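You operate a simulated robot arm through the tools that you are given. There is no shell and no other tool.

You are at the controls of a simulated robot arm. One attempt, no reset.

## Task
Cover slide 27 with a cover glass and press it flat.
Fine: tweezers from the grey pot and the blue tamper, both put back; shut the blue box. Set down upright: tweezers, tamper.

The check looks at the end state, three seconds after you hand in, the way a careful person would. Anything else that was tipped, shoved, dropped, spilled or broken makes it a failure. A push-on lid holds only when it is set on centred and level and pressed home; a screw cap is set on level and turned clockwise until tight.

## Robot
A 6-joint arm with a four-finger gripper, fixed in place. Base frame: the origin is at the foot of the arm, x ahead of it, y to its left, z up. Units: m, degrees, N and s.
With the tool pointing down near the work surface it reaches from about 0.26 to 0.68 m from the base axis. Its first joint turns from -166.0 to 166.0 degrees. Payload 3.43 kg.
The tool frame sits at the grasp point between the pads (the TCP): z along the fingers, y along the line on which they close. The tips reach 0.03 m beyond it. The gripper opens to 0.12 m. The gripper's body begins 0.085 m behind the TCP.
Orientation is told as [roll, pitch, yaw] about the base's x, y, z axes, in that order, counted from this pose: with the fingers straight down and closing along the base's y, the tool's x points along the base's -x, its y along +y and its z along -z.

## Interface
- The arm moves only by the tool send_rows. Its argument "rows" is one flat list of numbers, 7 for each row, row after row: the turn, a rotation vector about the tool's x, y, z in units of 90 degrees (1.0 is 90 degrees), then the shift along the tool's x, y, z in units of 250 mm (1.0 is 250 mm), then the closure in counts, from 0 (fully open) to 255 (shut). In form: [ax, ay, az, x, y, z, fingers, ax, ay, az, x, y, z, fingers, ...]. A call has 1 to 20 rows; each row is the pose to reach, as a shift and turn from the pose commanded when the call began, along the tool's axes at that moment. A call with a number of a shift or a turn outside -1 to 1 is refused whole. Rows are played at 5 a second. More than 0.05 m and 8.6 degrees between two rows, or a gripper value outside its range, and nothing of the call is played. Where a pose cannot be reached the arm comes as near as it can. A force on the tool above 80 N (or 10 N above the force at the start of the call, whichever is more), or a blocked arm, ends the call early, and 0.2 s more pass. The fingers move at their own pace and stop on an object; they squeeze with about 45 N. The grip force told is the motor's: it shows also when the fingers shut on nothing. Time passes only in rows, and 0.2 s behind the last, so rows that repeat a pose let the fingers close. It gives the time, the measured TCP pose, the force on the tool (base axes), the opening and the grip force at its end, in the units of the frame above (readings bear some noise), with the torque about the TCP (base axes, N m) and any sound that the robot's microphone picked up.
- Cameras (640 x 400 px; columns grow to the right, rows downward): "scene" is fixed at [0.0502, 0.6491, 1.4954]; the picture's right is [-0.83, -0.56, 0.00], its down [-0.27, 0.40, -0.88] and it looks along [0.49, -0.73, -0.48] (base axes); focal length 316 px, centre (320, 200). "wrist" rides on the gripper at [0.071, -0.017, -0.12] in the tool frame; the picture's right is [0.23, 0.97, 0.00], its down [-0.81, 0.19, -0.55] and it looks along [-0.54, 0.13, 0.83] (tool axes); focal length 275 px, centre (320, 200). There is no depth. A picture from a camera that has moved, and an enlarged one, comes with that camera's place and axes in the base frame and with its lens.
- capture(camera): a new picture of that camera. The clock stands still meanwhile.
- raise_lower(by): slides the trunk up (or, below 0, down) by that many m; the arm rides with it, the base frame stays. It gives what a move gives, with no picture.
- inspect(camera, box): a new picture of the part [left, top, right, bottom] of that camera's present view, enlarged. The clock stands still meanwhile.
- sign_off(): hands the job in; it is judged then, once.

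Places have to be worked out from the pictures, the camera data and where the tool is seen. Open the gripper and draw the arm clear of the work before you hand the job in, unless the task says otherwise.

The tools are called after "Emit:" by a JSON object that holds its "method" and its "body". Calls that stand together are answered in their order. send_rows: Moves the arm, as the interface text tells. Its arguments: {"type":"object","properties":{"rows":{"type":"array"}},"required":["rows"]} The other tools are called the same way: raise_lower (by) slides the trunk up or down; capture (camera) takes a picture; inspect (camera, box) takes an enlarged picture of a part of a camera's view; sign_off () hands the job in.

At the start:

```text
time_s: 0.0
ee_pos: [0.4629, 0.1753, 1.2203]
tcp_rot: [-0.1, 0.0, 0.1]
contact_force: [0.2, 0.5, 0.7]
moment: [-0.03, -0.02, 0.01]
opening: 0.12
grip_force: 0.0
trunk travel left (down, up): [-0.275, 0.165]
```

scene: 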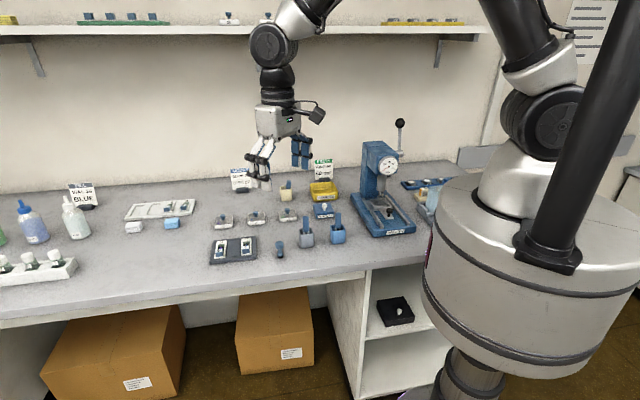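
wrist: 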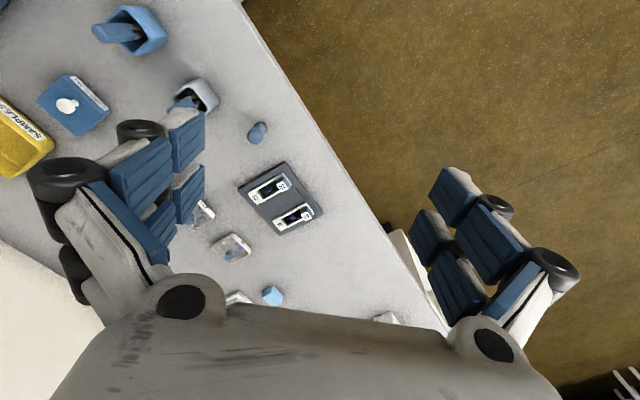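

I'll start by looking at the bench in detail with both cameras before moving anything.

Emit:
{"method": "inspect", "body": {"camera": "scene", "box": [200, 160, 360, 270]}}

Emit:
{"method": "inspect", "body": {"camera": "scene", "box": [100, 180, 260, 280]}}

Emit:
{"method": "inspect", "body": {"camera": "wrist", "box": [160, 80, 360, 340]}}

Emit:
{"method": "inspect", "body": {"camera": "wrist", "box": [0, 0, 240, 180]}}

```text
3.64 times, centred on (280, 215) of scene
camera zoom: at [0.0502, 0.6491, 1.4954], right [-0.83, -0.56, 0.0], down [-0.27, 0.4, -0.88], along [0.49, -0.73, -0.48], focal length 1150 px, centre (466, 146)
```

zoom: 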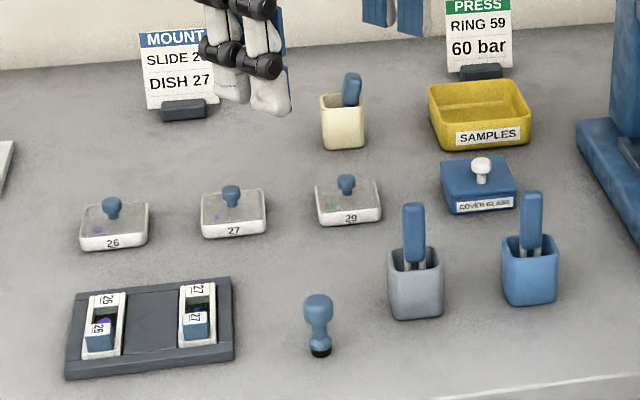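

```text
4.00 times, centred on (180, 230) of scene
camera zoom: at [0.0502, 0.6491, 1.4954], right [-0.83, -0.56, 0.0], down [-0.27, 0.4, -0.88], along [0.49, -0.73, -0.48], focal length 1265 px, centre (880, 80)
```

zoom: 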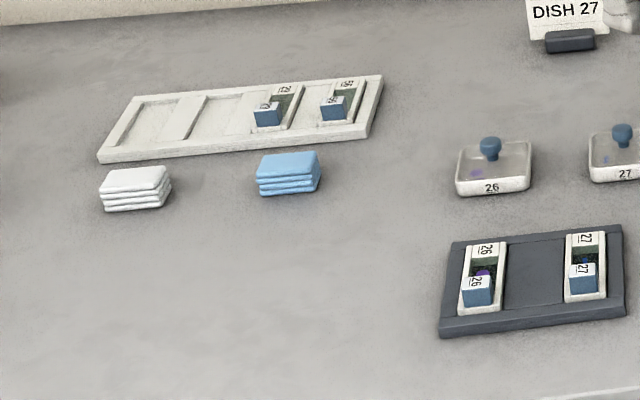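

```text
1.54 times, centred on (260, 210) of wrist
camera zoom: at [0.392, 0.1588, 1.339], right [-0.23, 0.97, 0.0], down [0.81, 0.19, 0.55], along [0.54, 0.13, -0.83], focal length 424 px, centre (412, 185)
```

zoom: 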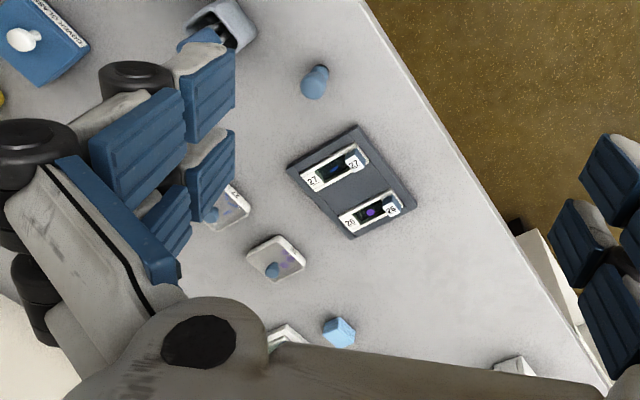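

```text
2.22 times, centred on (120, 90) of wrist
camera zoom: at [0.392, 0.1588, 1.339], right [-0.23, 0.97, 0.0], down [0.81, 0.19, 0.55], along [0.54, 0.13, -0.83], focal length 612 px, centre (764, 444)
```

zoom: 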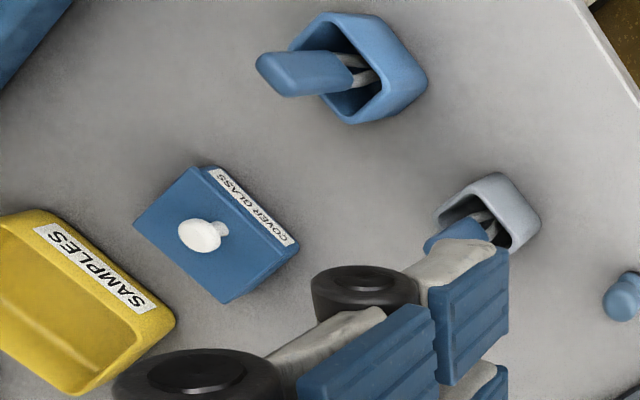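

The tamper, the grey pot, the "COVER GLASS" box and the dark rack sit about 0.57–0.69 m out, and the bench top is at z≈0.89. I'll move the arm up and back at the present height to get clear wrist views of them.

Emit:
{"method": "send_rows", "body": {"rows": [0, 0, 0, 0.06, -0.12, 0, 0, 0, 0, 0, 0.12, -0.24, 0, 0, 0, 0, 0, 0.18, -0.36, 0, 0, 0, 0, 0, 0.24, -0.48, 0, 0, 0, 0, 0, 0.3, -0.6, 0, 0, 0, 0, 0, 0.36, -0.7, 0, 0]}}

Emit:
{"method": "capture", "body": {"camera": "wrist"}}

Emit:
{"method": "capture", "body": {"camera": "scene"}}

```text
time_s: 1.4
ee_pos: [0.3725, 0.0019, 1.2205]
tcp_rot: [0.0, 0.0, 0.0]
contact_force: [0.3, 0.9, 1.0]
moment: [0.03, -0.04, -0.01]
opening: 0.12
grip_force: 0.0
trunk travel left (down, up): [-0.275, 0.165]
```

```text
taken
camera wrist: at [0.3017, -0.0149, 1.3405], right [-0.23, 0.97, 0.0], down [0.81, 0.19, 0.55], along [0.54, 0.13, -0.83], focal length 275 px, centre (320, 200)
```

wrist: 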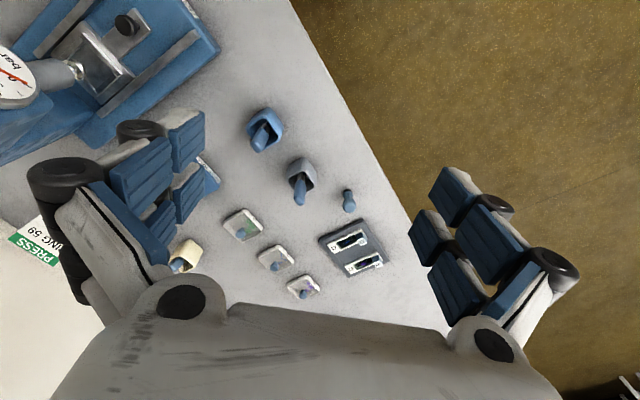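

```text
taken
```

scene: 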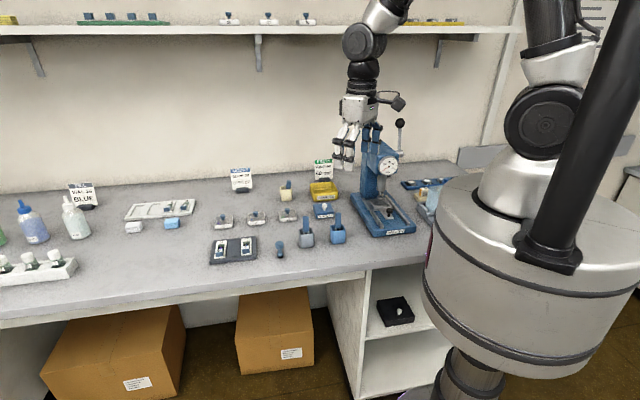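

The view is clear now. I'll enlarge the tools, the rack, the cards and the slides.

Emit:
{"method": "inspect", "body": {"camera": "wrist", "box": [230, 95, 390, 195]}}

Emit:
{"method": "inspect", "body": {"camera": "wrist", "box": [310, 210, 406, 280]}}

Emit:
{"method": "inspect", "body": {"camera": "scene", "box": [205, 225, 265, 270]}}

Emit:
{"method": "inspect", "body": {"camera": "scene", "box": [225, 150, 345, 225]}}

Emit:
{"method": "inspect", "body": {"camera": "scene", "box": [120, 185, 204, 240]}}

Emit:
{"method": "inspect", "body": {"camera": "scene", "box": [270, 195, 360, 260]}}

```text
4.00 times, centred on (310, 145) of wrist
camera zoom: at [0.3017, -0.0149, 1.3405], right [-0.23, 0.97, 0.0], down [0.81, 0.19, 0.55], along [0.54, 0.13, -0.83], focal length 1101 px, centre (360, 420)
```

zoom: 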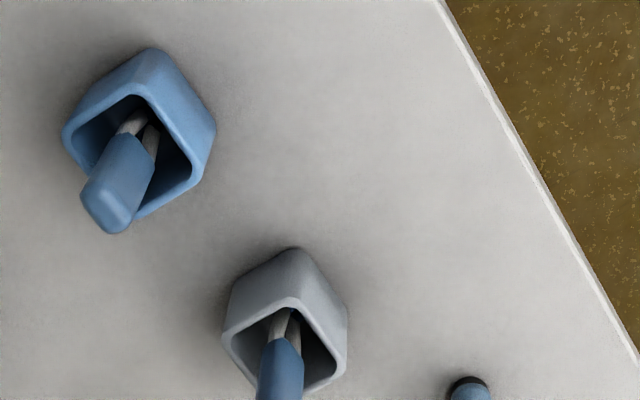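

```text
5.71 times, centred on (358, 245) of wrist
camera zoom: at [0.3017, -0.0149, 1.3405], right [-0.23, 0.97, 0.0], down [0.81, 0.19, 0.55], along [0.54, 0.13, -0.83], focal length 1573 px, centre (103, -57)
```

zoom: 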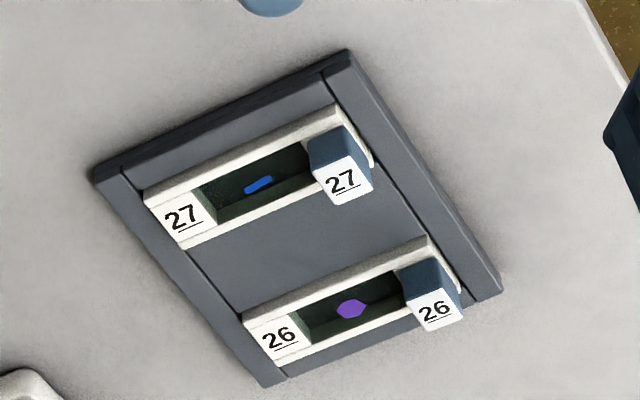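

```text
8.89 times, centred on (235, 248) of scene
camera zoom: at [0.0502, 0.6491, 1.4954], right [-0.83, -0.56, 0.0], down [-0.27, 0.4, -0.88], along [0.49, -0.73, -0.48], focal length 2811 px, centre (1076, -222)
```

zoom: 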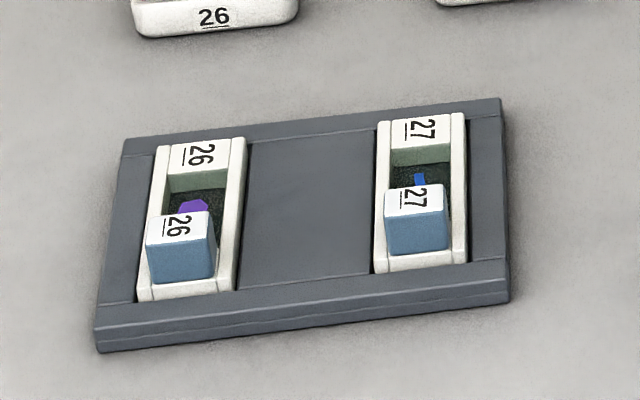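

```text
5.33 times, centred on (285, 188) of scene
camera zoom: at [0.0502, 0.6491, 1.4954], right [-0.83, -0.56, 0.0], down [-0.27, 0.4, -0.88], along [0.49, -0.73, -0.48], focal length 1687 px, centre (507, 267)
```

zoom: 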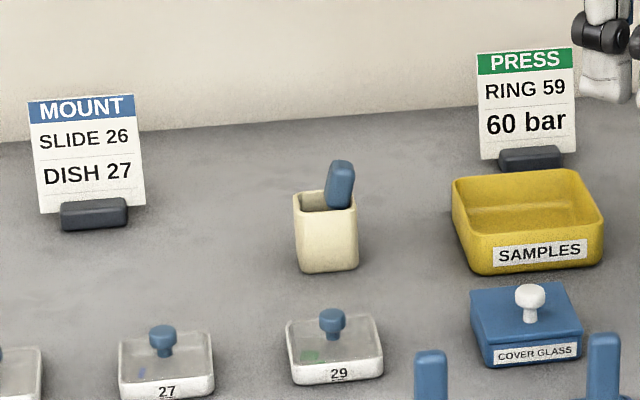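

```text
7.27 times, centred on (162, 212) of scene
camera zoom: at [0.0502, 0.6491, 1.4954], right [-0.83, -0.56, 0.0], down [-0.27, 0.4, -0.88], along [0.49, -0.73, -0.48], focal length 2300 px, centre (1469, 109)
```

zoom: 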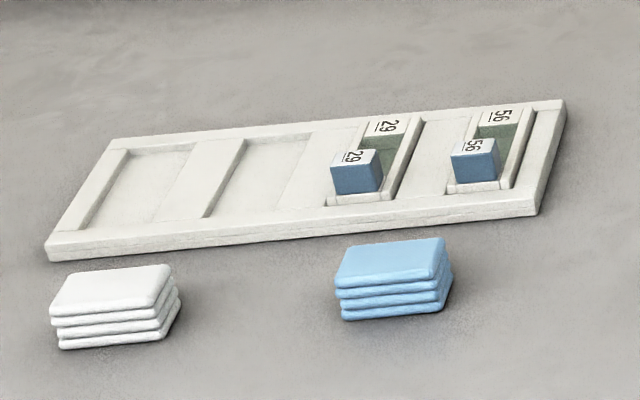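

```text
6.15 times, centred on (315, 228) of scene
camera zoom: at [0.0502, 0.6491, 1.4954], right [-0.83, -0.56, 0.0], down [-0.27, 0.4, -0.88], along [0.49, -0.73, -0.48], focal length 1946 px, centre (351, 31)
```

zoom: 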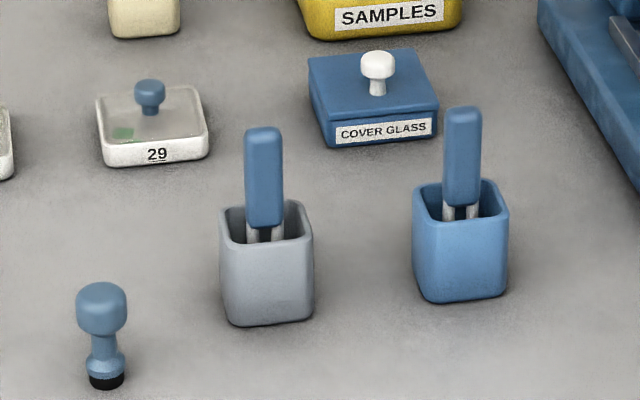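

Slide 27 is the one in the dark rack, with the blue specimen in its well and the label at the far end. Next I'll lower toward the grey pot to look at the tweezers and see how they are built.

Emit:
{"method": "send_rows", "body": {"rows": [0, 0, 0, -0.08, 0, 0.12, 0, 0, 0, 0, -0.16, 0, 0.24, 0, 0, 0, 0, -0.24, 0, 0.36, 0, 0, 0, 0, -0.31, 0, 0.48, 0]}}

Emit:
{"method": "capture", "body": {"camera": "wrist"}}

```text
time_s: 2.4
ee_pos: [0.45, -0.0019, 1.1002]
tcp_rot: [0.0, -0.1, 0.0]
contact_force: [0.4, -0.6, -0.2]
moment: [0.01, 0.01, -0.01]
opening: 0.1198
grip_force: 0.1
trunk travel left (down, up): [-0.275, 0.165]
```

```text
taken
camera wrist: at [0.3781, -0.0176, 1.2191], right [-0.23, 0.97, 0.0], down [0.81, 0.19, 0.55], along [0.54, 0.13, -0.83], focal length 275 px, centre (320, 200)
```

wrist: 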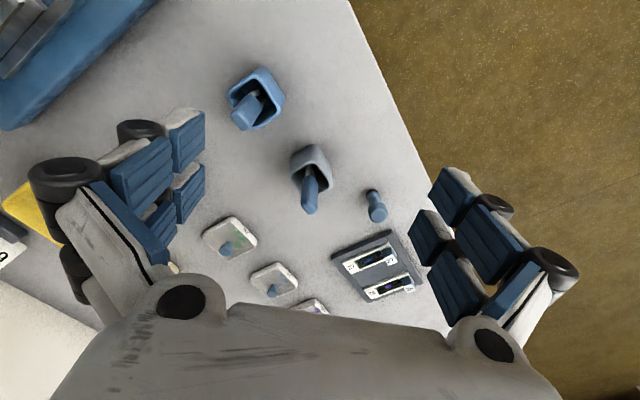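

Emit:
{"method": "inspect", "body": {"camera": "wrist", "box": [220, 60, 400, 225]}}

Emit:
{"method": "inspect", "body": {"camera": "wrist", "box": [320, 220, 440, 310]}}

Emit:
{"method": "inspect", "body": {"camera": "scene", "box": [290, 205, 350, 252]}}

```text
2.42 times, centred on (310, 142) of wrist
camera zoom: at [0.3781, -0.0176, 1.2191], right [-0.23, 0.97, 0.0], down [0.81, 0.19, 0.55], along [0.54, 0.13, -0.83], focal length 667 px, centre (344, 339)
```

zoom: 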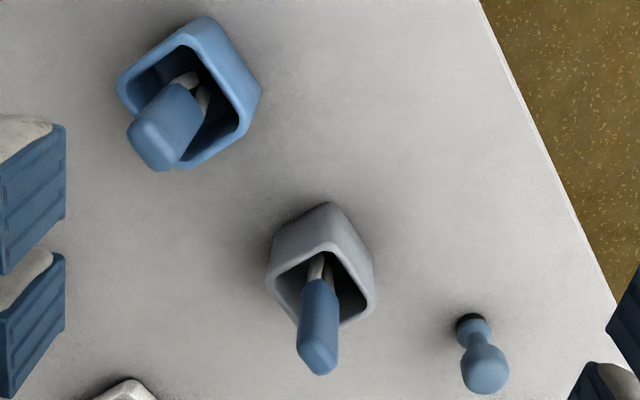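

```text
4.44 times, centred on (380, 265) of wrist
camera zoom: at [0.3781, -0.0176, 1.2191], right [-0.23, 0.97, 0.0], down [0.81, 0.19, 0.55], along [0.54, 0.13, -0.83], focal length 1224 px, centre (53, -89)
```

zoom: 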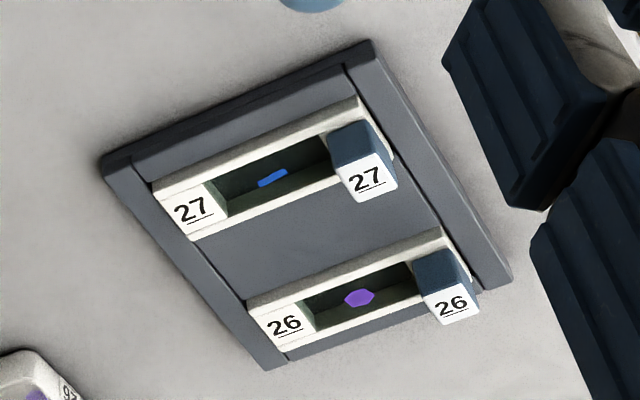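

```text
8.51 times, centred on (320, 228) of scene
camera zoom: at [0.0502, 0.6491, 1.4954], right [-0.83, -0.56, 0.0], down [-0.27, 0.4, -0.88], along [0.49, -0.73, -0.48], focal length 2691 px, centre (320, -43)
```

zoom: 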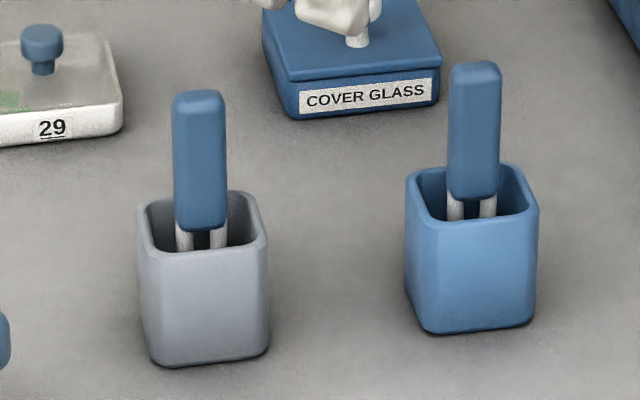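

Triangulating from both cameras, the grey-pot tweezers handle is at (0.531, 0.009) with its top at z≈1.002. The box knob is at about (0.567, −0.145), top z≈0.96, and the bench axes are turned about 45°. I'll go above the box with yaw −45° and look down on it.

Emit:
{"method": "send_rows", "body": {"rows": [0, 0, 0.0833, -0.078, -0.095, 0, 0, 0, 0, 0.1667, -0.156, -0.19, 0, 0, 0, 0, 0.25, -0.234, -0.286, 0, 0, 0, 0, 0.3333, -0.312, -0.381, 0, 0, 0, 0, 0.4167, -0.39, -0.477, 0, 0, 0, 0, 0.5, -0.468, -0.572, 0.0, 0]}}

Emit:
{"method": "capture", "body": {"camera": "wrist"}}

Emit:
{"method": "capture", "body": {"camera": "scene"}}

```text
time_s: 3.8
ee_pos: [0.5668, -0.1435, 1.0985]
tcp_rot: [0.0, -0.1, -45.0]
contact_force: [0.4, 0.5, -0.3]
moment: [0.0, 0.04, -0.03]
opening: 0.1203
grip_force: 0.2
trunk travel left (down, up): [-0.275, 0.165]
```

```text
taken
camera wrist: at [0.5047, -0.1049, 1.2191], right [0.53, 0.85, 0.0], down [0.71, -0.44, 0.55], along [0.47, -0.29, -0.83], focal length 275 px, centre (320, 200)
```

wrist: 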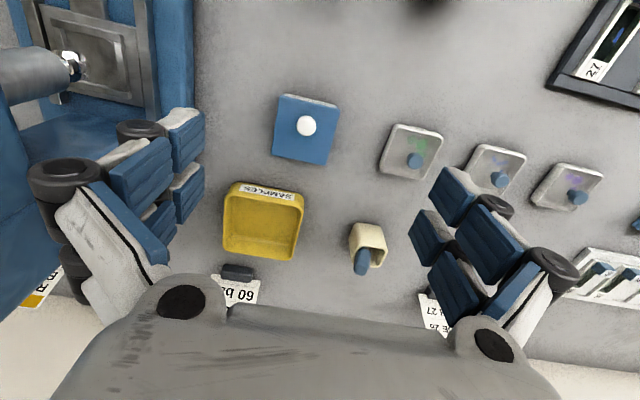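

```text
taken
```

scene: 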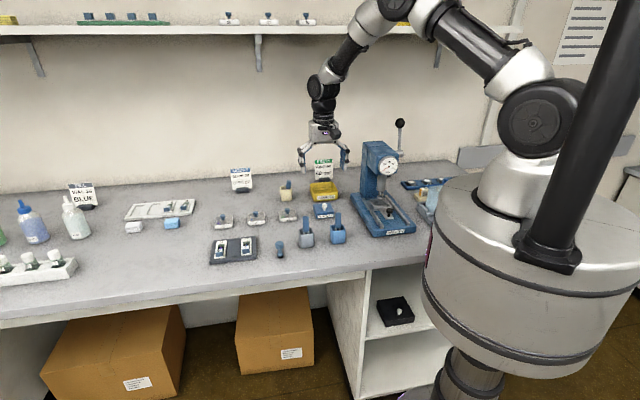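

Emit:
{"method": "inspect", "body": {"camera": "wrist", "box": [255, 80, 355, 180]}}

Emit:
{"method": "inspect", "body": {"camera": "scene", "box": [300, 190, 350, 225]}}

```text
4.00 times, centred on (305, 130) of wrist
camera zoom: at [0.5047, -0.1049, 1.2191], right [0.53, 0.85, 0.0], down [0.71, -0.44, 0.55], along [0.47, -0.29, -0.83], focal length 1101 px, centre (380, 480)
```

zoom: 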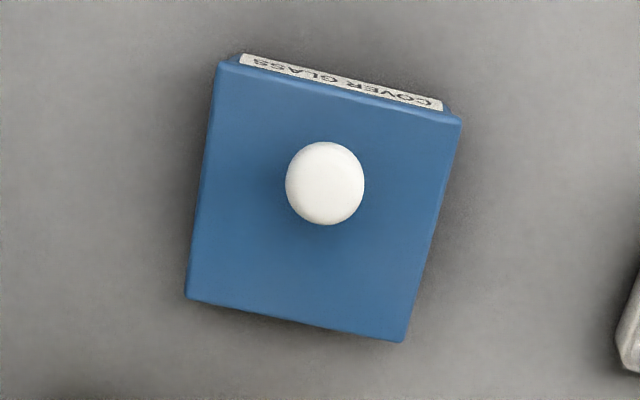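

```text
11.43 times, centred on (325, 208) of scene
camera zoom: at [0.0502, 0.6491, 1.4954], right [-0.83, -0.56, 0.0], down [-0.27, 0.4, -0.88], along [0.49, -0.73, -0.48], focal length 3614 px, centre (263, 114)
```

zoom: 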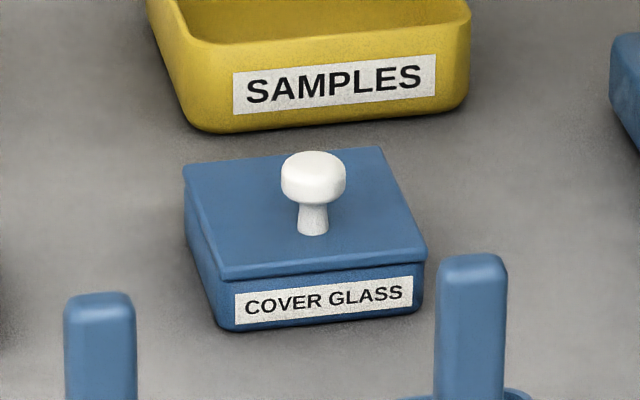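

The knob top resolves to about (0.576, −0.165, 0.946). The cap is about 20 mm wide and sits off-centre on the lid, toward the label. I'll descend to z≈1.00 with the fingers narrowed to 60 mm and check alignment.

Emit:
{"method": "send_rows", "body": {"rows": [0, 0, 0, -0.03, -0.012, 0.13, 127, 0, 0, 0, -0.06, -0.024, 0.26, 127, 0, 0, 0, -0.087, -0.035, 0.394, 127, 0, 0, 0, -0.087, -0.035, 0.394, 127]}}

Emit:
{"method": "capture", "body": {"camera": "wrist"}}

Emit:
{"method": "inspect", "body": {"camera": "scene", "box": [280, 140, 370, 230]}}

```text
time_s: 4.8
ee_pos: [0.5793, -0.1652, 1.0031]
tcp_rot: [0.0, -0.1, -44.9]
contact_force: [0.5, 0.9, -0.4]
moment: [0.0, 0.0, 0.0]
opening: 0.0603
grip_force: 0.1
trunk travel left (down, up): [-0.275, 0.165]
```

```text
taken
camera wrist: at [0.5155, -0.1264, 1.1223], right [0.53, 0.85, 0.0], down [0.71, -0.44, 0.55], along [0.47, -0.29, -0.83], focal length 275 px, centre (320, 200)
```

wrist: 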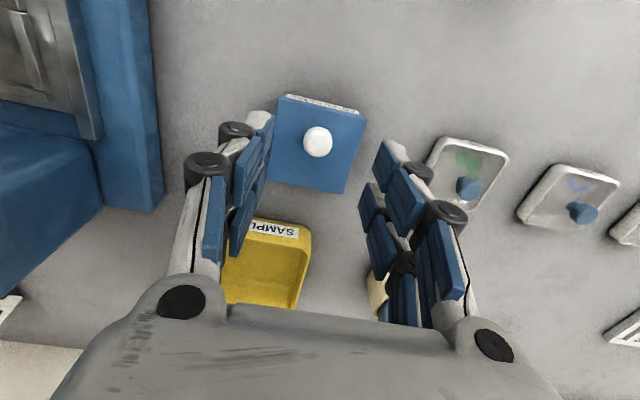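

```text
4.44 times, centred on (325, 185) of scene
camera zoom: at [0.0502, 0.6491, 1.4954], right [-0.83, -0.56, 0.0], down [-0.27, 0.4, -0.88], along [0.49, -0.73, -0.48], focal length 1406 px, centre (298, 267)
```

zoom: 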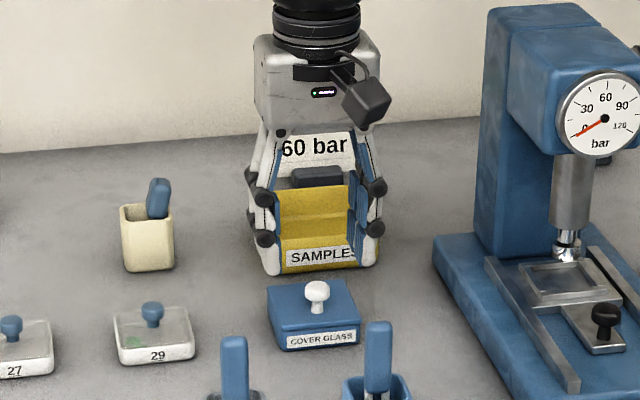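

The knob is about 2 mm from the tool axis, so I'll trim that. Then I'll go down so the fingertips end just above the lid, and check before closing.

Emit:
{"method": "send_rows", "body": {"rows": [0, 0, 0, 0.008, -0.007, 0.06, 140, 0, 0, 0, 0.008, -0.007, 0.12, 140, 0, 0, 0, 0.008, -0.007, 0.15, 140, 0, 0, 0, 0.008, -0.007, 0.176, 140]}}

Emit:
{"method": "capture", "body": {"camera": "wrist"}}

Emit:
{"method": "inspect", "body": {"camera": "scene", "box": [290, 170, 360, 225]}}

```text
time_s: 5.8
ee_pos: [0.5751, -0.1649, 0.9569]
tcp_rot: [0.0, 0.0, -45.0]
contact_force: [0.7, -0.1, 0.1]
moment: [-0.02, 0.03, 0.0]
opening: 0.0542
grip_force: 0.0
trunk travel left (down, up): [-0.275, 0.165]
```

```text
taken
camera wrist: at [0.5122, -0.1257, 1.0772], right [0.53, 0.85, 0.0], down [0.71, -0.44, 0.55], along [0.47, -0.29, -0.83], focal length 275 px, centre (320, 200)
```

wrist: 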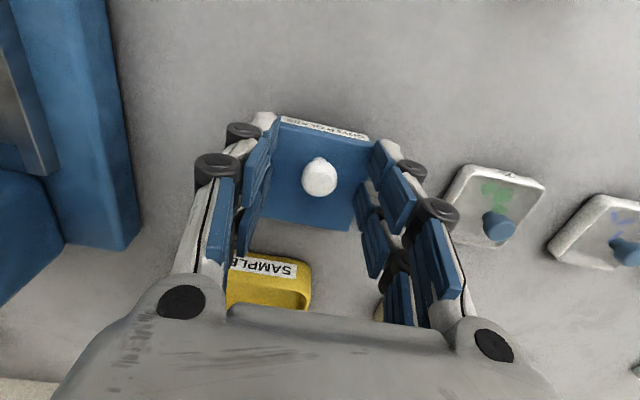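

```text
7.27 times, centred on (325, 198) of scene
camera zoom: at [0.0502, 0.6491, 1.4954], right [-0.83, -0.56, 0.0], down [-0.27, 0.4, -0.88], along [0.49, -0.73, -0.48], focal length 2300 px, centre (284, 218)
```

zoom: 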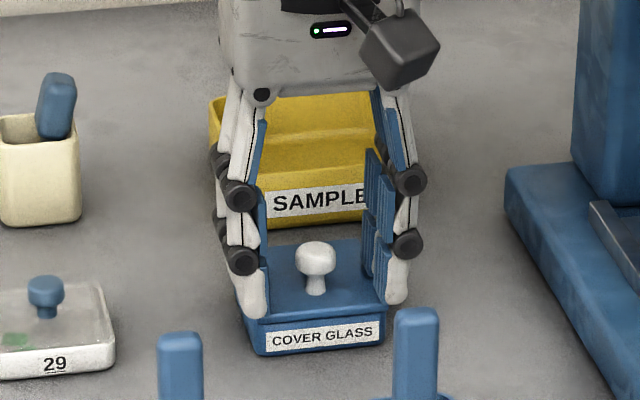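

The knob is centred between the pads with the tips just above the lid, so I'll close on it.

Emit:
{"method": "send_rows", "body": {"rows": [0, 0, 0, 0, 0, 0, 255, 0, 0, 0, 0, 0, 0, 255, 0, 0, 0, 0, 0, 0, 255, 0, 0, 0, 0, 0, 0, 255]}}

Emit:
{"method": "capture", "body": {"camera": "wrist"}}

Emit:
{"method": "inspect", "body": {"camera": "scene", "box": [290, 170, 360, 225]}}

```text
time_s: 6.8
ee_pos: [0.5746, -0.1643, 0.9576]
tcp_rot: [0.0, 0.0, -45.0]
contact_force: [-0.2, 0.4, -0.3]
moment: [0.01, 0.03, 0.02]
opening: 0.0173
grip_force: 38.1
trunk travel left (down, up): [-0.275, 0.165]
```

```text
taken
camera wrist: at [0.512, -0.1256, 1.0774], right [0.53, 0.85, 0.0], down [0.71, -0.44, 0.55], along [0.47, -0.29, -0.83], focal length 275 px, centre (320, 200)
```

wrist: 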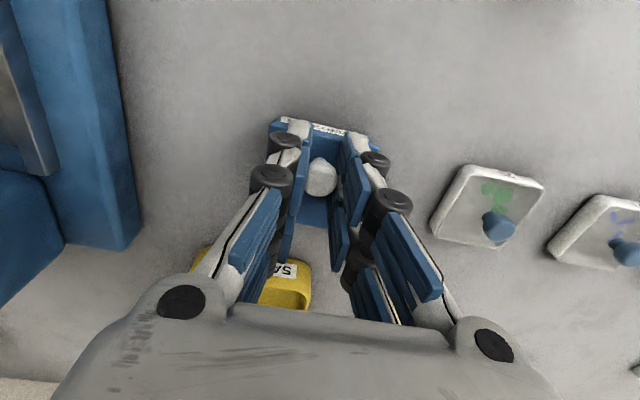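

```text
7.27 times, centred on (325, 198) of scene
camera zoom: at [0.0502, 0.6491, 1.4954], right [-0.83, -0.56, 0.0], down [-0.27, 0.4, -0.88], along [0.49, -0.73, -0.48], focal length 2300 px, centre (284, 218)
```

zoom: 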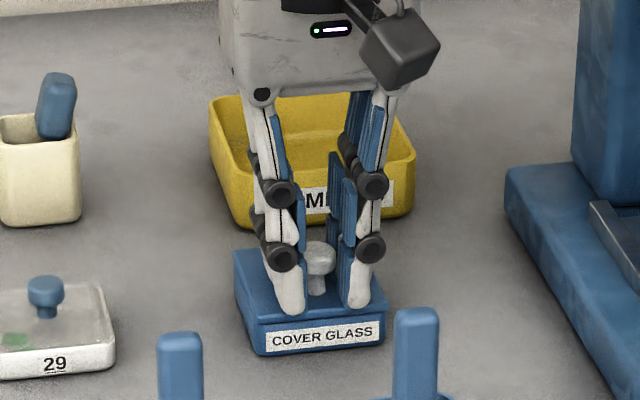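

The knob is held (17.3 mm opening, 38 N). I'll lift straight up slowly.

Emit:
{"method": "send_rows", "body": {"rows": [0, 0, 0, 0, 0, -0.02, 255, 0, 0, 0, 0, 0, -0.04, 255, 0, 0, 0, 0, 0, -0.08, 255, 0, 0, 0, 0, 0, -0.14, 255, 0, 0, 0, 0, 0, -0.2, 255, 0, 0, 0, 0, 0, -0.28, 255]}}

Emit:
{"method": "capture", "body": {"camera": "wrist"}}

Emit:
{"method": "inspect", "body": {"camera": "scene", "box": [290, 160, 360, 225]}}

```text
time_s: 8.2
ee_pos: [0.5739, -0.1628, 1.031]
tcp_rot: [0.1, -0.1, -45.1]
contact_force: [-0.2, -0.1, -0.5]
moment: [0.0, -0.04, 0.0]
opening: 0.0
grip_force: 33.2
trunk travel left (down, up): [-0.275, 0.165]
```

```text
taken
camera wrist: at [0.5116, -0.1235, 1.1499], right [0.53, 0.85, 0.0], down [0.71, -0.44, 0.55], along [0.47, -0.29, -0.83], focal length 275 px, centre (320, 200)
```

wrist: 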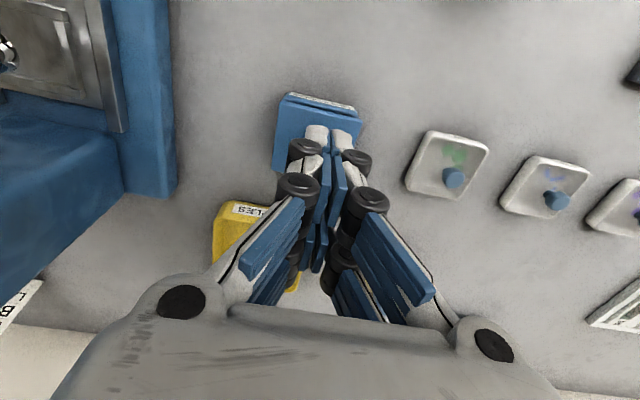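

```text
6.15 times, centred on (325, 192) of scene
camera zoom: at [0.0502, 0.6491, 1.4954], right [-0.83, -0.56, 0.0], down [-0.27, 0.4, -0.88], along [0.49, -0.73, -0.48], focal length 1946 px, centre (289, 246)
```

zoom: 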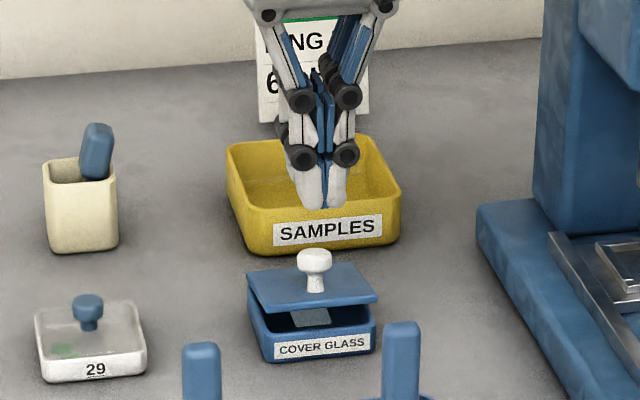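

The knob slipped out and the lid now sits skewed on the box. I'll look closely before trying again.

Emit:
{"method": "inspect", "body": {"camera": "scene", "box": [310, 190, 350, 222]}}

Emit:
{"method": "inspect", "body": {"camera": "wrist", "box": [255, 75, 385, 185]}}

```text
12.50 times, centred on (330, 206) of scene
camera zoom: at [0.0502, 0.6491, 1.4954], right [-0.83, -0.56, 0.0], down [-0.27, 0.4, -0.88], along [0.49, -0.73, -0.48], focal length 3953 px, centre (195, 125)
```

zoom: 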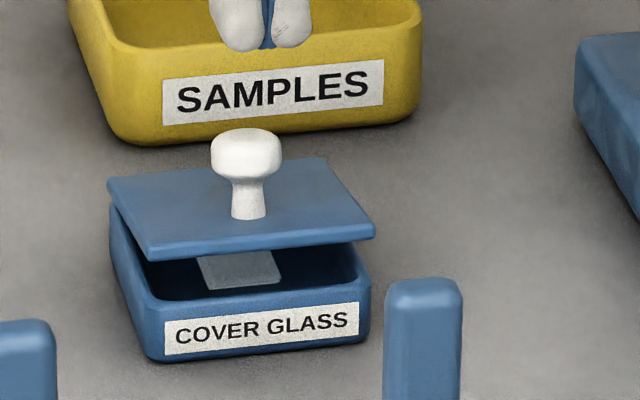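

```text
3.64 times, centred on (320, 130) of wrist
camera zoom: at [0.5116, -0.1235, 1.1499], right [0.53, 0.85, 0.0], down [0.71, -0.44, 0.55], along [0.47, -0.29, -0.83], focal length 1001 px, centre (320, 454)
```

zoom: 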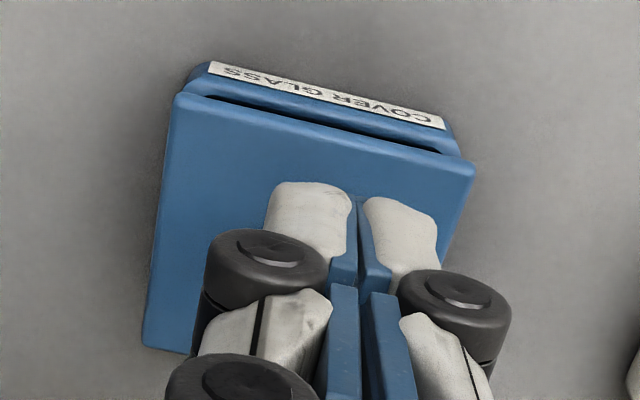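

The lid's back edge hasn't moved and only the front has risen about 15 mm. So it is hinged along the back and stays open by friction, and I must follow an arc. I'll open the fingers, move to the knob's present place about 6 mm further back, and check.

Emit:
{"method": "send_rows", "body": {"rows": [0, 0, 0, 0, 0, 0, 140, 0, 0, 0, 0, 0, 0, 140, 0, 0, 0, 0, 0, 0, 140, 0, 0, 0, -0.024, 0, 0.06, 140, 0, 0, 0, -0.024, 0, 0.12, 140, 0, 0, 0, -0.024, 0, 0.17, 140, 0, 0, 0, -0.024, 0, 0.2, 140]}}

Emit:
{"method": "capture", "body": {"camera": "wrist"}}

Emit:
{"method": "inspect", "body": {"camera": "scene", "box": [300, 175, 356, 220]}}

```text
time_s: 9.8
ee_pos: [0.5793, -0.1682, 0.9775]
tcp_rot: [0.0, 0.0, -45.0]
contact_force: [0.2, -0.4, 0.0]
moment: [0.01, 0.01, -0.03]
opening: 0.0542
grip_force: 0.1
trunk travel left (down, up): [-0.275, 0.165]
```

```text
taken
camera wrist: at [0.5166, -0.1297, 1.0966], right [0.53, 0.85, 0.0], down [0.71, -0.44, 0.55], along [0.47, -0.29, -0.83], focal length 275 px, centre (320, 200)
```

wrist: 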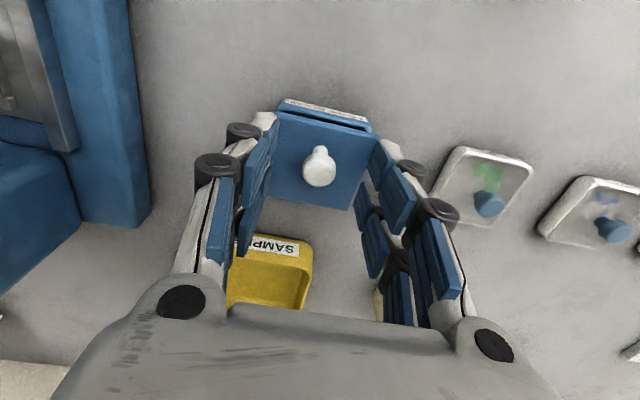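

```text
8.89 times, centred on (328, 198) of scene
camera zoom: at [0.0502, 0.6491, 1.4954], right [-0.83, -0.56, 0.0], down [-0.27, 0.4, -0.88], along [0.49, -0.73, -0.48], focal length 2811 px, centre (249, 222)
```

zoom: 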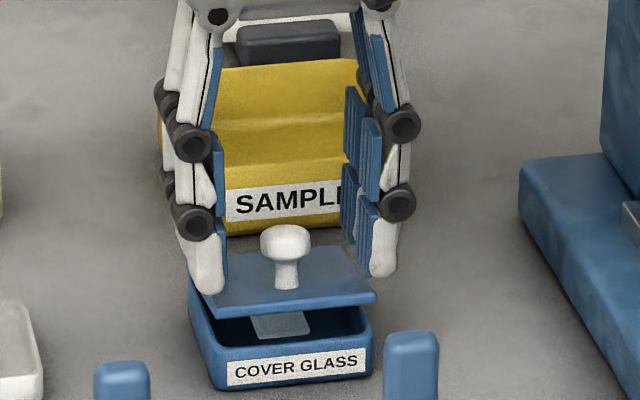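

Knob alignment is good. I'll go down another 5 mm and close on it.

Emit:
{"method": "send_rows", "body": {"rows": [0, 0, 0, 0, 0, 0.01, 140, 0, 0, 0, 0, 0, 0.02, 140, 0, 0, 0, 0, 0, 0.02, 255, 0, 0, 0, 0, 0, 0.02, 255, 0, 0, 0, 0, 0, 0.02, 255, 0, 0, 0, 0, 0, 0.02, 255]}}

Emit:
{"method": "inspect", "body": {"camera": "scene", "box": [310, 185, 350, 217]}}

Emit:
{"method": "inspect", "body": {"camera": "wrist", "box": [260, 90, 380, 200]}}

```text
time_s: 11.2
ee_pos: [0.5793, -0.1682, 0.9712]
tcp_rot: [0.0, 0.0, -44.9]
contact_force: [1.6, -4.7, -2.5]
moment: [-0.12, -0.08, 0.05]
opening: 0.0166
grip_force: 36.8
trunk travel left (down, up): [-0.275, 0.165]
```

```text
12.50 times, centred on (330, 201) of scene
camera zoom: at [0.0502, 0.6491, 1.4954], right [-0.83, -0.56, 0.0], down [-0.27, 0.4, -0.88], along [0.49, -0.73, -0.48], focal length 3953 px, centre (195, 188)
```

zoom: 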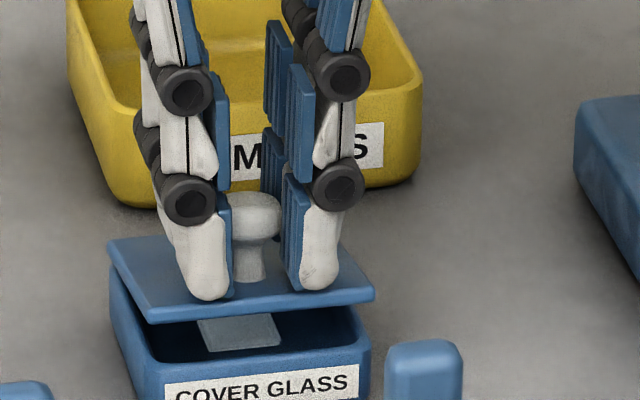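

```text
3.64 times, centred on (320, 145) of wrist
camera zoom: at [0.5165, -0.1302, 1.0908], right [0.53, 0.85, 0.0], down [0.71, -0.44, 0.55], along [0.47, -0.29, -0.83], focal length 1001 px, centre (320, 400)
```

zoom: 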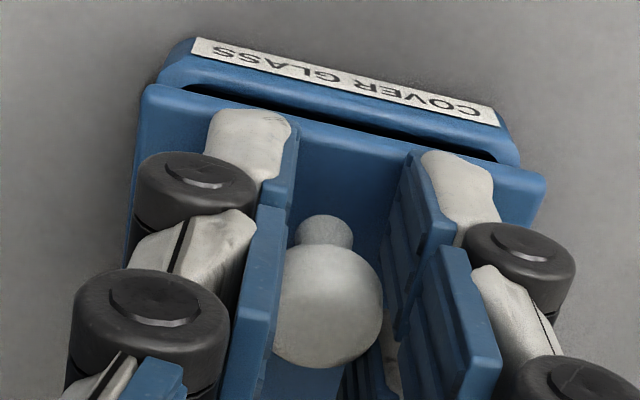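

The knob is gripped again. I'll follow the hinge arc from 13° to about 40°, moving backwards and up, then check.

Emit:
{"method": "send_rows", "body": {"rows": [0, 0, 0, -0.0068, 0, -0.0088, 255, 0, 0, 0, -0.0164, 0, -0.02, 255, 0, 0, 0, -0.03, 0, -0.0328, 255, 0, 0, 0, -0.0444, 0, -0.0448, 255, 0, 0, 0, -0.0596, 0, -0.0552, 255, 0, 0, 0, -0.076, 0, -0.0644, 255]}}

Emit:
{"method": "inspect", "body": {"camera": "scene", "box": [310, 180, 350, 217]}}

Emit:
{"method": "inspect", "body": {"camera": "wrist", "box": [260, 90, 380, 200]}}

```text
time_s: 12.6
ee_pos: [0.5896, -0.1779, 0.9891]
tcp_rot: [-0.3, 0.4, -45.0]
contact_force: [-17.1, 22.3, -2.6]
moment: [1.55, 1.28, -0.05]
opening: 0.0165
grip_force: 44.4
trunk travel left (down, up): [-0.275, 0.165]
```

```text
10.81 times, centred on (330, 198) of scene
camera zoom: at [0.0502, 0.6491, 1.4954], right [-0.83, -0.56, 0.0], down [-0.27, 0.4, -0.88], along [0.49, -0.73, -0.48], focal length 3419 px, centre (212, 216)
```

zoom: 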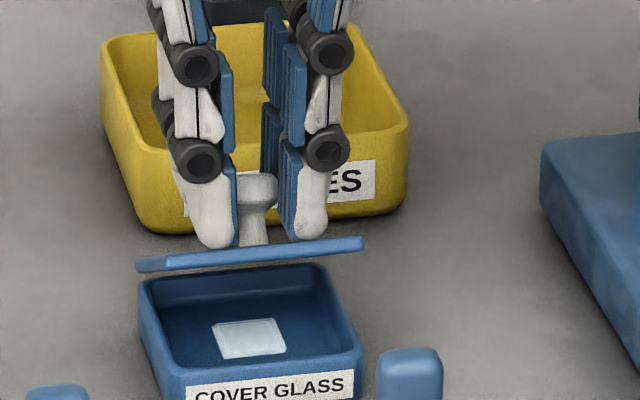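

```text
3.64 times, centred on (320, 145) of wrist
camera zoom: at [0.5265, -0.1393, 1.1084], right [0.53, 0.85, 0.0], down [0.71, -0.44, 0.55], along [0.46, -0.29, -0.84], focal length 1001 px, centre (320, 400)
```

zoom: 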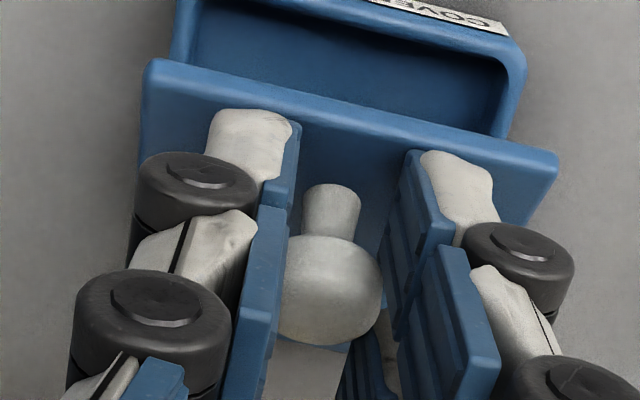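

The lid is at roughly 30° and the box interior with a cover glass is visible. The grip is torsionally loaded (about 2 N·m), so I'll release and see if the lid stays, then re-grip.

Emit:
{"method": "send_rows", "body": {"rows": [0, 0, 0, 0, 0, 0, 200, 0, 0, 0, 0, 0, 0, 140, 0, 0, 0, 0, 0, 0, 140, 0, 0, 0, 0, 0, 0, 140]}}

Emit:
{"method": "inspect", "body": {"camera": "scene", "box": [310, 180, 350, 217]}}

Emit:
{"method": "inspect", "body": {"camera": "wrist", "box": [240, 70, 400, 220]}}

```text
time_s: 13.6
ee_pos: [0.591, -0.1828, 0.9874]
tcp_rot: [0.0, 0.0, -45.0]
contact_force: [0.2, -0.6, 0.2]
moment: [0.02, -0.01, -0.03]
opening: 0.054
grip_force: 0.0
trunk travel left (down, up): [-0.275, 0.165]
```

```text
10.81 times, centred on (330, 198) of scene
camera zoom: at [0.0502, 0.6491, 1.4954], right [-0.83, -0.56, 0.0], down [-0.27, 0.4, -0.88], along [0.49, -0.73, -0.48], focal length 3419 px, centre (212, 216)
```

zoom: 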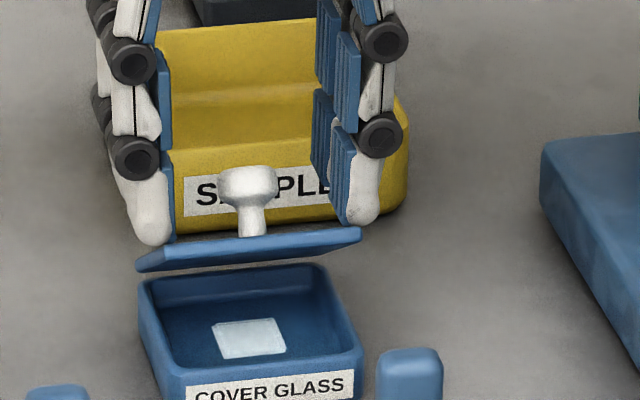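

```text
2.67 times, centred on (320, 145) of wrist
camera zoom: at [0.5298, -0.1431, 1.1077], right [0.53, 0.85, 0.0], down [0.71, -0.44, 0.55], along [0.47, -0.29, -0.83], focal length 734 px, centre (320, 347)
```

zoom: 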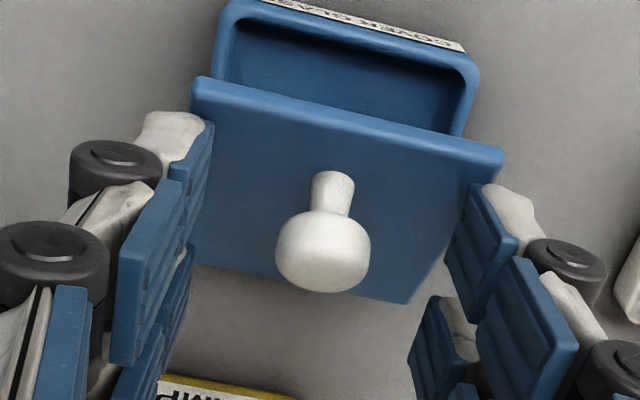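

The friction hinge holds the lid at about 33°. I'll back off upward, close the fingers, and come down in front of the lid's raised front edge to push it the rest of the way open.

Emit:
{"method": "send_rows", "body": {"rows": [0, 0, 0, 0, 0, -0.1, 140, 0, 0, 0, 0, 0, -0.2, 140, 0, 0, 0, 0, 0, -0.28, 140, 0, 0, 0, 0.11, 0, -0.28, 255, 0, 0, 0, 0.212, 0, -0.28, 255, 0, 0, 0, 0.212, 0, -0.15, 255, 0, 0, 0, 0.212, 0, -0.06, 255, 0, 0, 0, 0.212, 0, 0.0, 255, 0, 0, 0, 0.212, 0, 0.038, 255]}}

Emit:
{"method": "inspect", "body": {"camera": "scene", "box": [305, 175, 355, 217]}}

Emit:
{"method": "inspect", "body": {"camera": "wrist", "box": [240, 70, 400, 220]}}

```text
time_s: 15.6
ee_pos: [0.5509, -0.1403, 0.9789]
tcp_rot: [0.0, 0.2, -44.9]
contact_force: [-9.6, 15.9, 9.2]
moment: [0.28, 0.05, 0.04]
opening: 0.0062
grip_force: 33.4
trunk travel left (down, up): [-0.275, 0.165]
```

```text
9.52 times, centred on (330, 196) of scene
camera zoom: at [0.0502, 0.6491, 1.4954], right [-0.83, -0.56, 0.0], down [-0.27, 0.4, -0.88], along [0.49, -0.73, -0.48], focal length 3012 px, centre (225, 238)
```

zoom: 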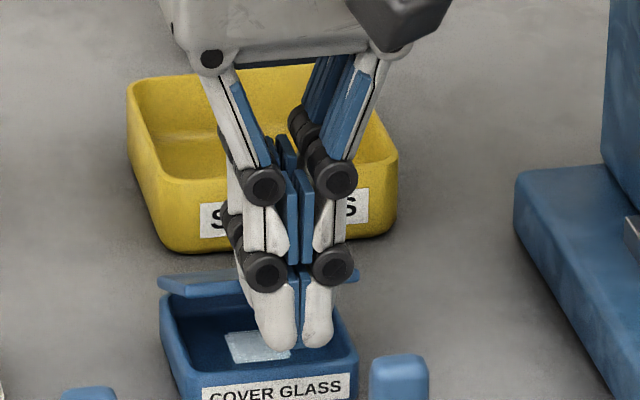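

```text
2.67 times, centred on (320, 145) of wrist
camera zoom: at [0.4894, -0.1016, 1.0995], right [0.53, 0.85, 0.0], down [0.71, -0.44, 0.55], along [0.47, -0.29, -0.84], focal length 734 px, centre (320, 347)
```

zoom: 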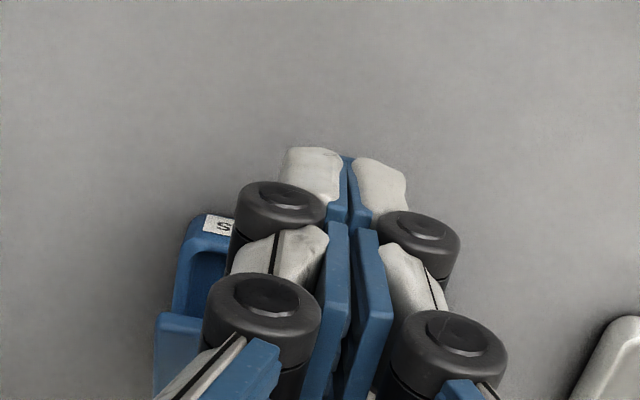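

The closed fingers are in front of the lid's free edge and already pressing lightly against it. I'll sweep backward and slightly upward by 20 mm to swing the lid open.

Emit:
{"method": "send_rows", "body": {"rows": [0, 0, 0, -0.02, 0, -0.015, 255, 0, 0, 0, -0.04, 0, -0.03, 255, 0, 0, 0, -0.06, 0, -0.04, 255, 0, 0, 0, -0.08, 0, -0.05, 255]}}

Emit:
{"method": "inspect", "body": {"camera": "scene", "box": [305, 175, 355, 217]}}

Emit:
{"method": "capture", "body": {"camera": "wrist"}}

```text
time_s: 16.6
ee_pos: [0.5581, -0.1471, 0.9944]
tcp_rot: [-0.4, 1.2, -45.0]
contact_force: [-28.4, 29.9, 34.8]
moment: [0.37, 0.02, -0.08]
opening: 0.0061
grip_force: 32.8
trunk travel left (down, up): [-0.275, 0.165]
stopped in row 4: the force on the tool passed its limit at 83 N (the readings are from after the stop); the commanded pose is now the measured one
```

```text
9.52 times, centred on (330, 196) of scene
camera zoom: at [0.0502, 0.6491, 1.4954], right [-0.83, -0.56, 0.0], down [-0.27, 0.4, -0.88], along [0.49, -0.73, -0.48], focal length 3012 px, centre (225, 238)
```

zoom: 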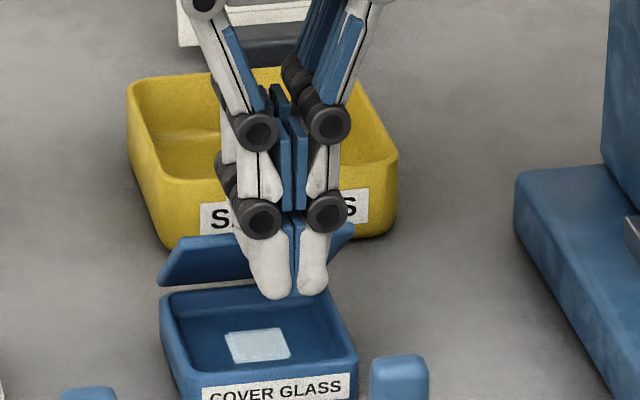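

```text
taken
camera wrist: at [0.4986, -0.1103, 1.1158], right [0.52, 0.85, 0.0], down [0.72, -0.44, 0.54], along [0.46, -0.28, -0.84], focal length 275 px, centre (320, 200)
```

wrist: 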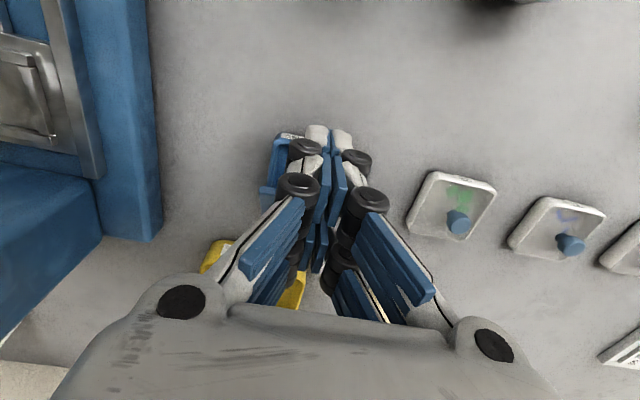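

The lid is now at about 42°, but the finger dragged on its edge because I moved back too much relative to up. I'll relieve that by moving up, then continue along the proper tangent.

Emit:
{"method": "send_rows", "body": {"rows": [0, 0, 0, 0, 0, -0.03, 255, 0, 0, 0, -0.012, 0, -0.05, 255, 0, 0, 0, -0.028, 0, -0.067, 255, 0, 0, 0, -0.046, 0, -0.083, 255, 0, 0, 0, -0.066, 0, -0.098, 255]}}

Emit:
{"method": "inspect", "body": {"camera": "scene", "box": [305, 175, 355, 217]}}

```text
time_s: 17.8
ee_pos: [0.5783, -0.1652, 1.0169]
tcp_rot: [-0.1, 0.4, -44.9]
contact_force: [-0.3, 0.2, 0.6]
moment: [-0.01, -0.01, 0.02]
opening: 0.0002
grip_force: 33.4
trunk travel left (down, up): [-0.275, 0.165]
```

```text
9.52 times, centred on (330, 196) of scene
camera zoom: at [0.0502, 0.6491, 1.4954], right [-0.83, -0.56, 0.0], down [-0.27, 0.4, -0.88], along [0.49, -0.73, -0.48], focal length 3012 px, centre (225, 238)
```

zoom: 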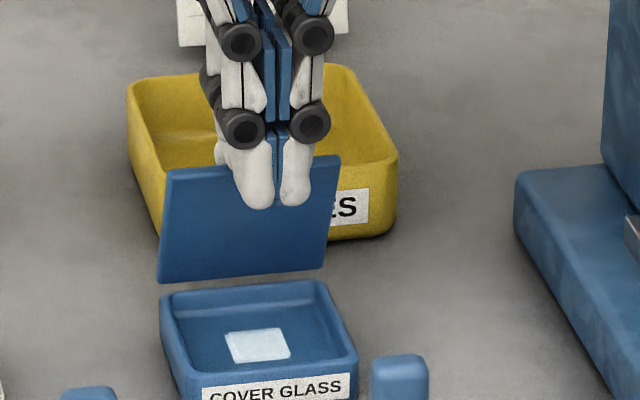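

The lid is now around 70–80° with no load on the tool. I'll lower slightly and push it past vertical so it clears the work area.

Emit:
{"method": "send_rows", "body": {"rows": [0, 0, 0, 0, 0, 0.02, 255, 0, 0, 0, -0.03, 0, 0.02, 255, 0, 0, 0, -0.06, 0, 0.02, 255, 0, 0, 0, -0.09, 0, 0.02, 255, 0, 0, 0, -0.12, 0, 0.02, 255, 0, 0, 0, -0.15, 0, 0.02, 255]}}

Emit:
{"method": "inspect", "body": {"camera": "scene", "box": [305, 175, 355, 217]}}

Emit:
{"method": "capture", "body": {"camera": "wrist"}}

```text
time_s: 19.2
ee_pos: [0.6074, -0.1946, 1.0164]
tcp_rot: [0.1, 0.0, -44.9]
contact_force: [0.8, -6.9, 38.3]
moment: [-0.64, -0.49, -0.07]
opening: 0.0061
grip_force: 33.5
trunk travel left (down, up): [-0.275, 0.165]
```

```text
9.52 times, centred on (330, 196) of scene
camera zoom: at [0.0502, 0.6491, 1.4954], right [-0.83, -0.56, 0.0], down [-0.27, 0.4, -0.88], along [0.49, -0.73, -0.48], focal length 3012 px, centre (225, 238)
```

zoom: 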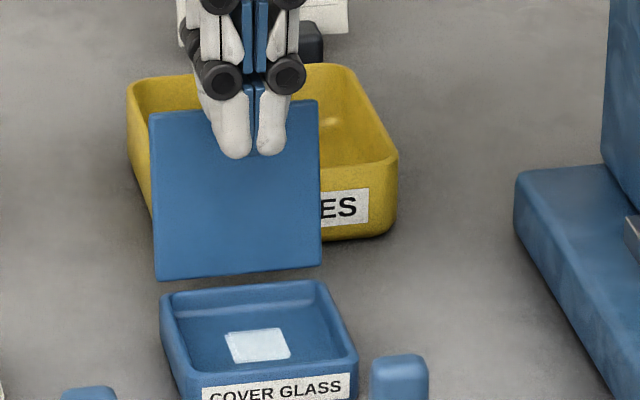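

```text
taken
camera wrist: at [0.5436, -0.1565, 1.1364], right [0.52, 0.85, 0.0], down [0.71, -0.44, 0.55], along [0.47, -0.29, -0.83], focal length 275 px, centre (320, 200)
```

wrist: 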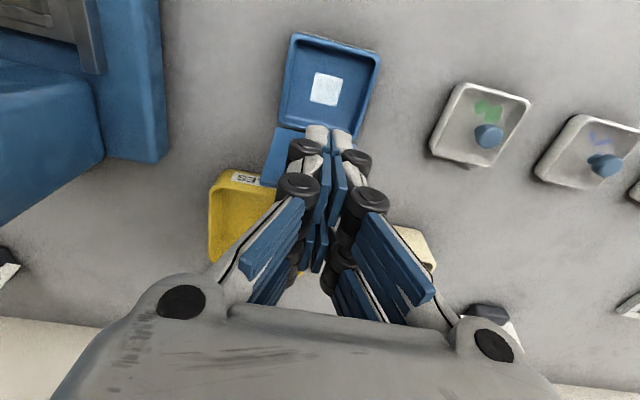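

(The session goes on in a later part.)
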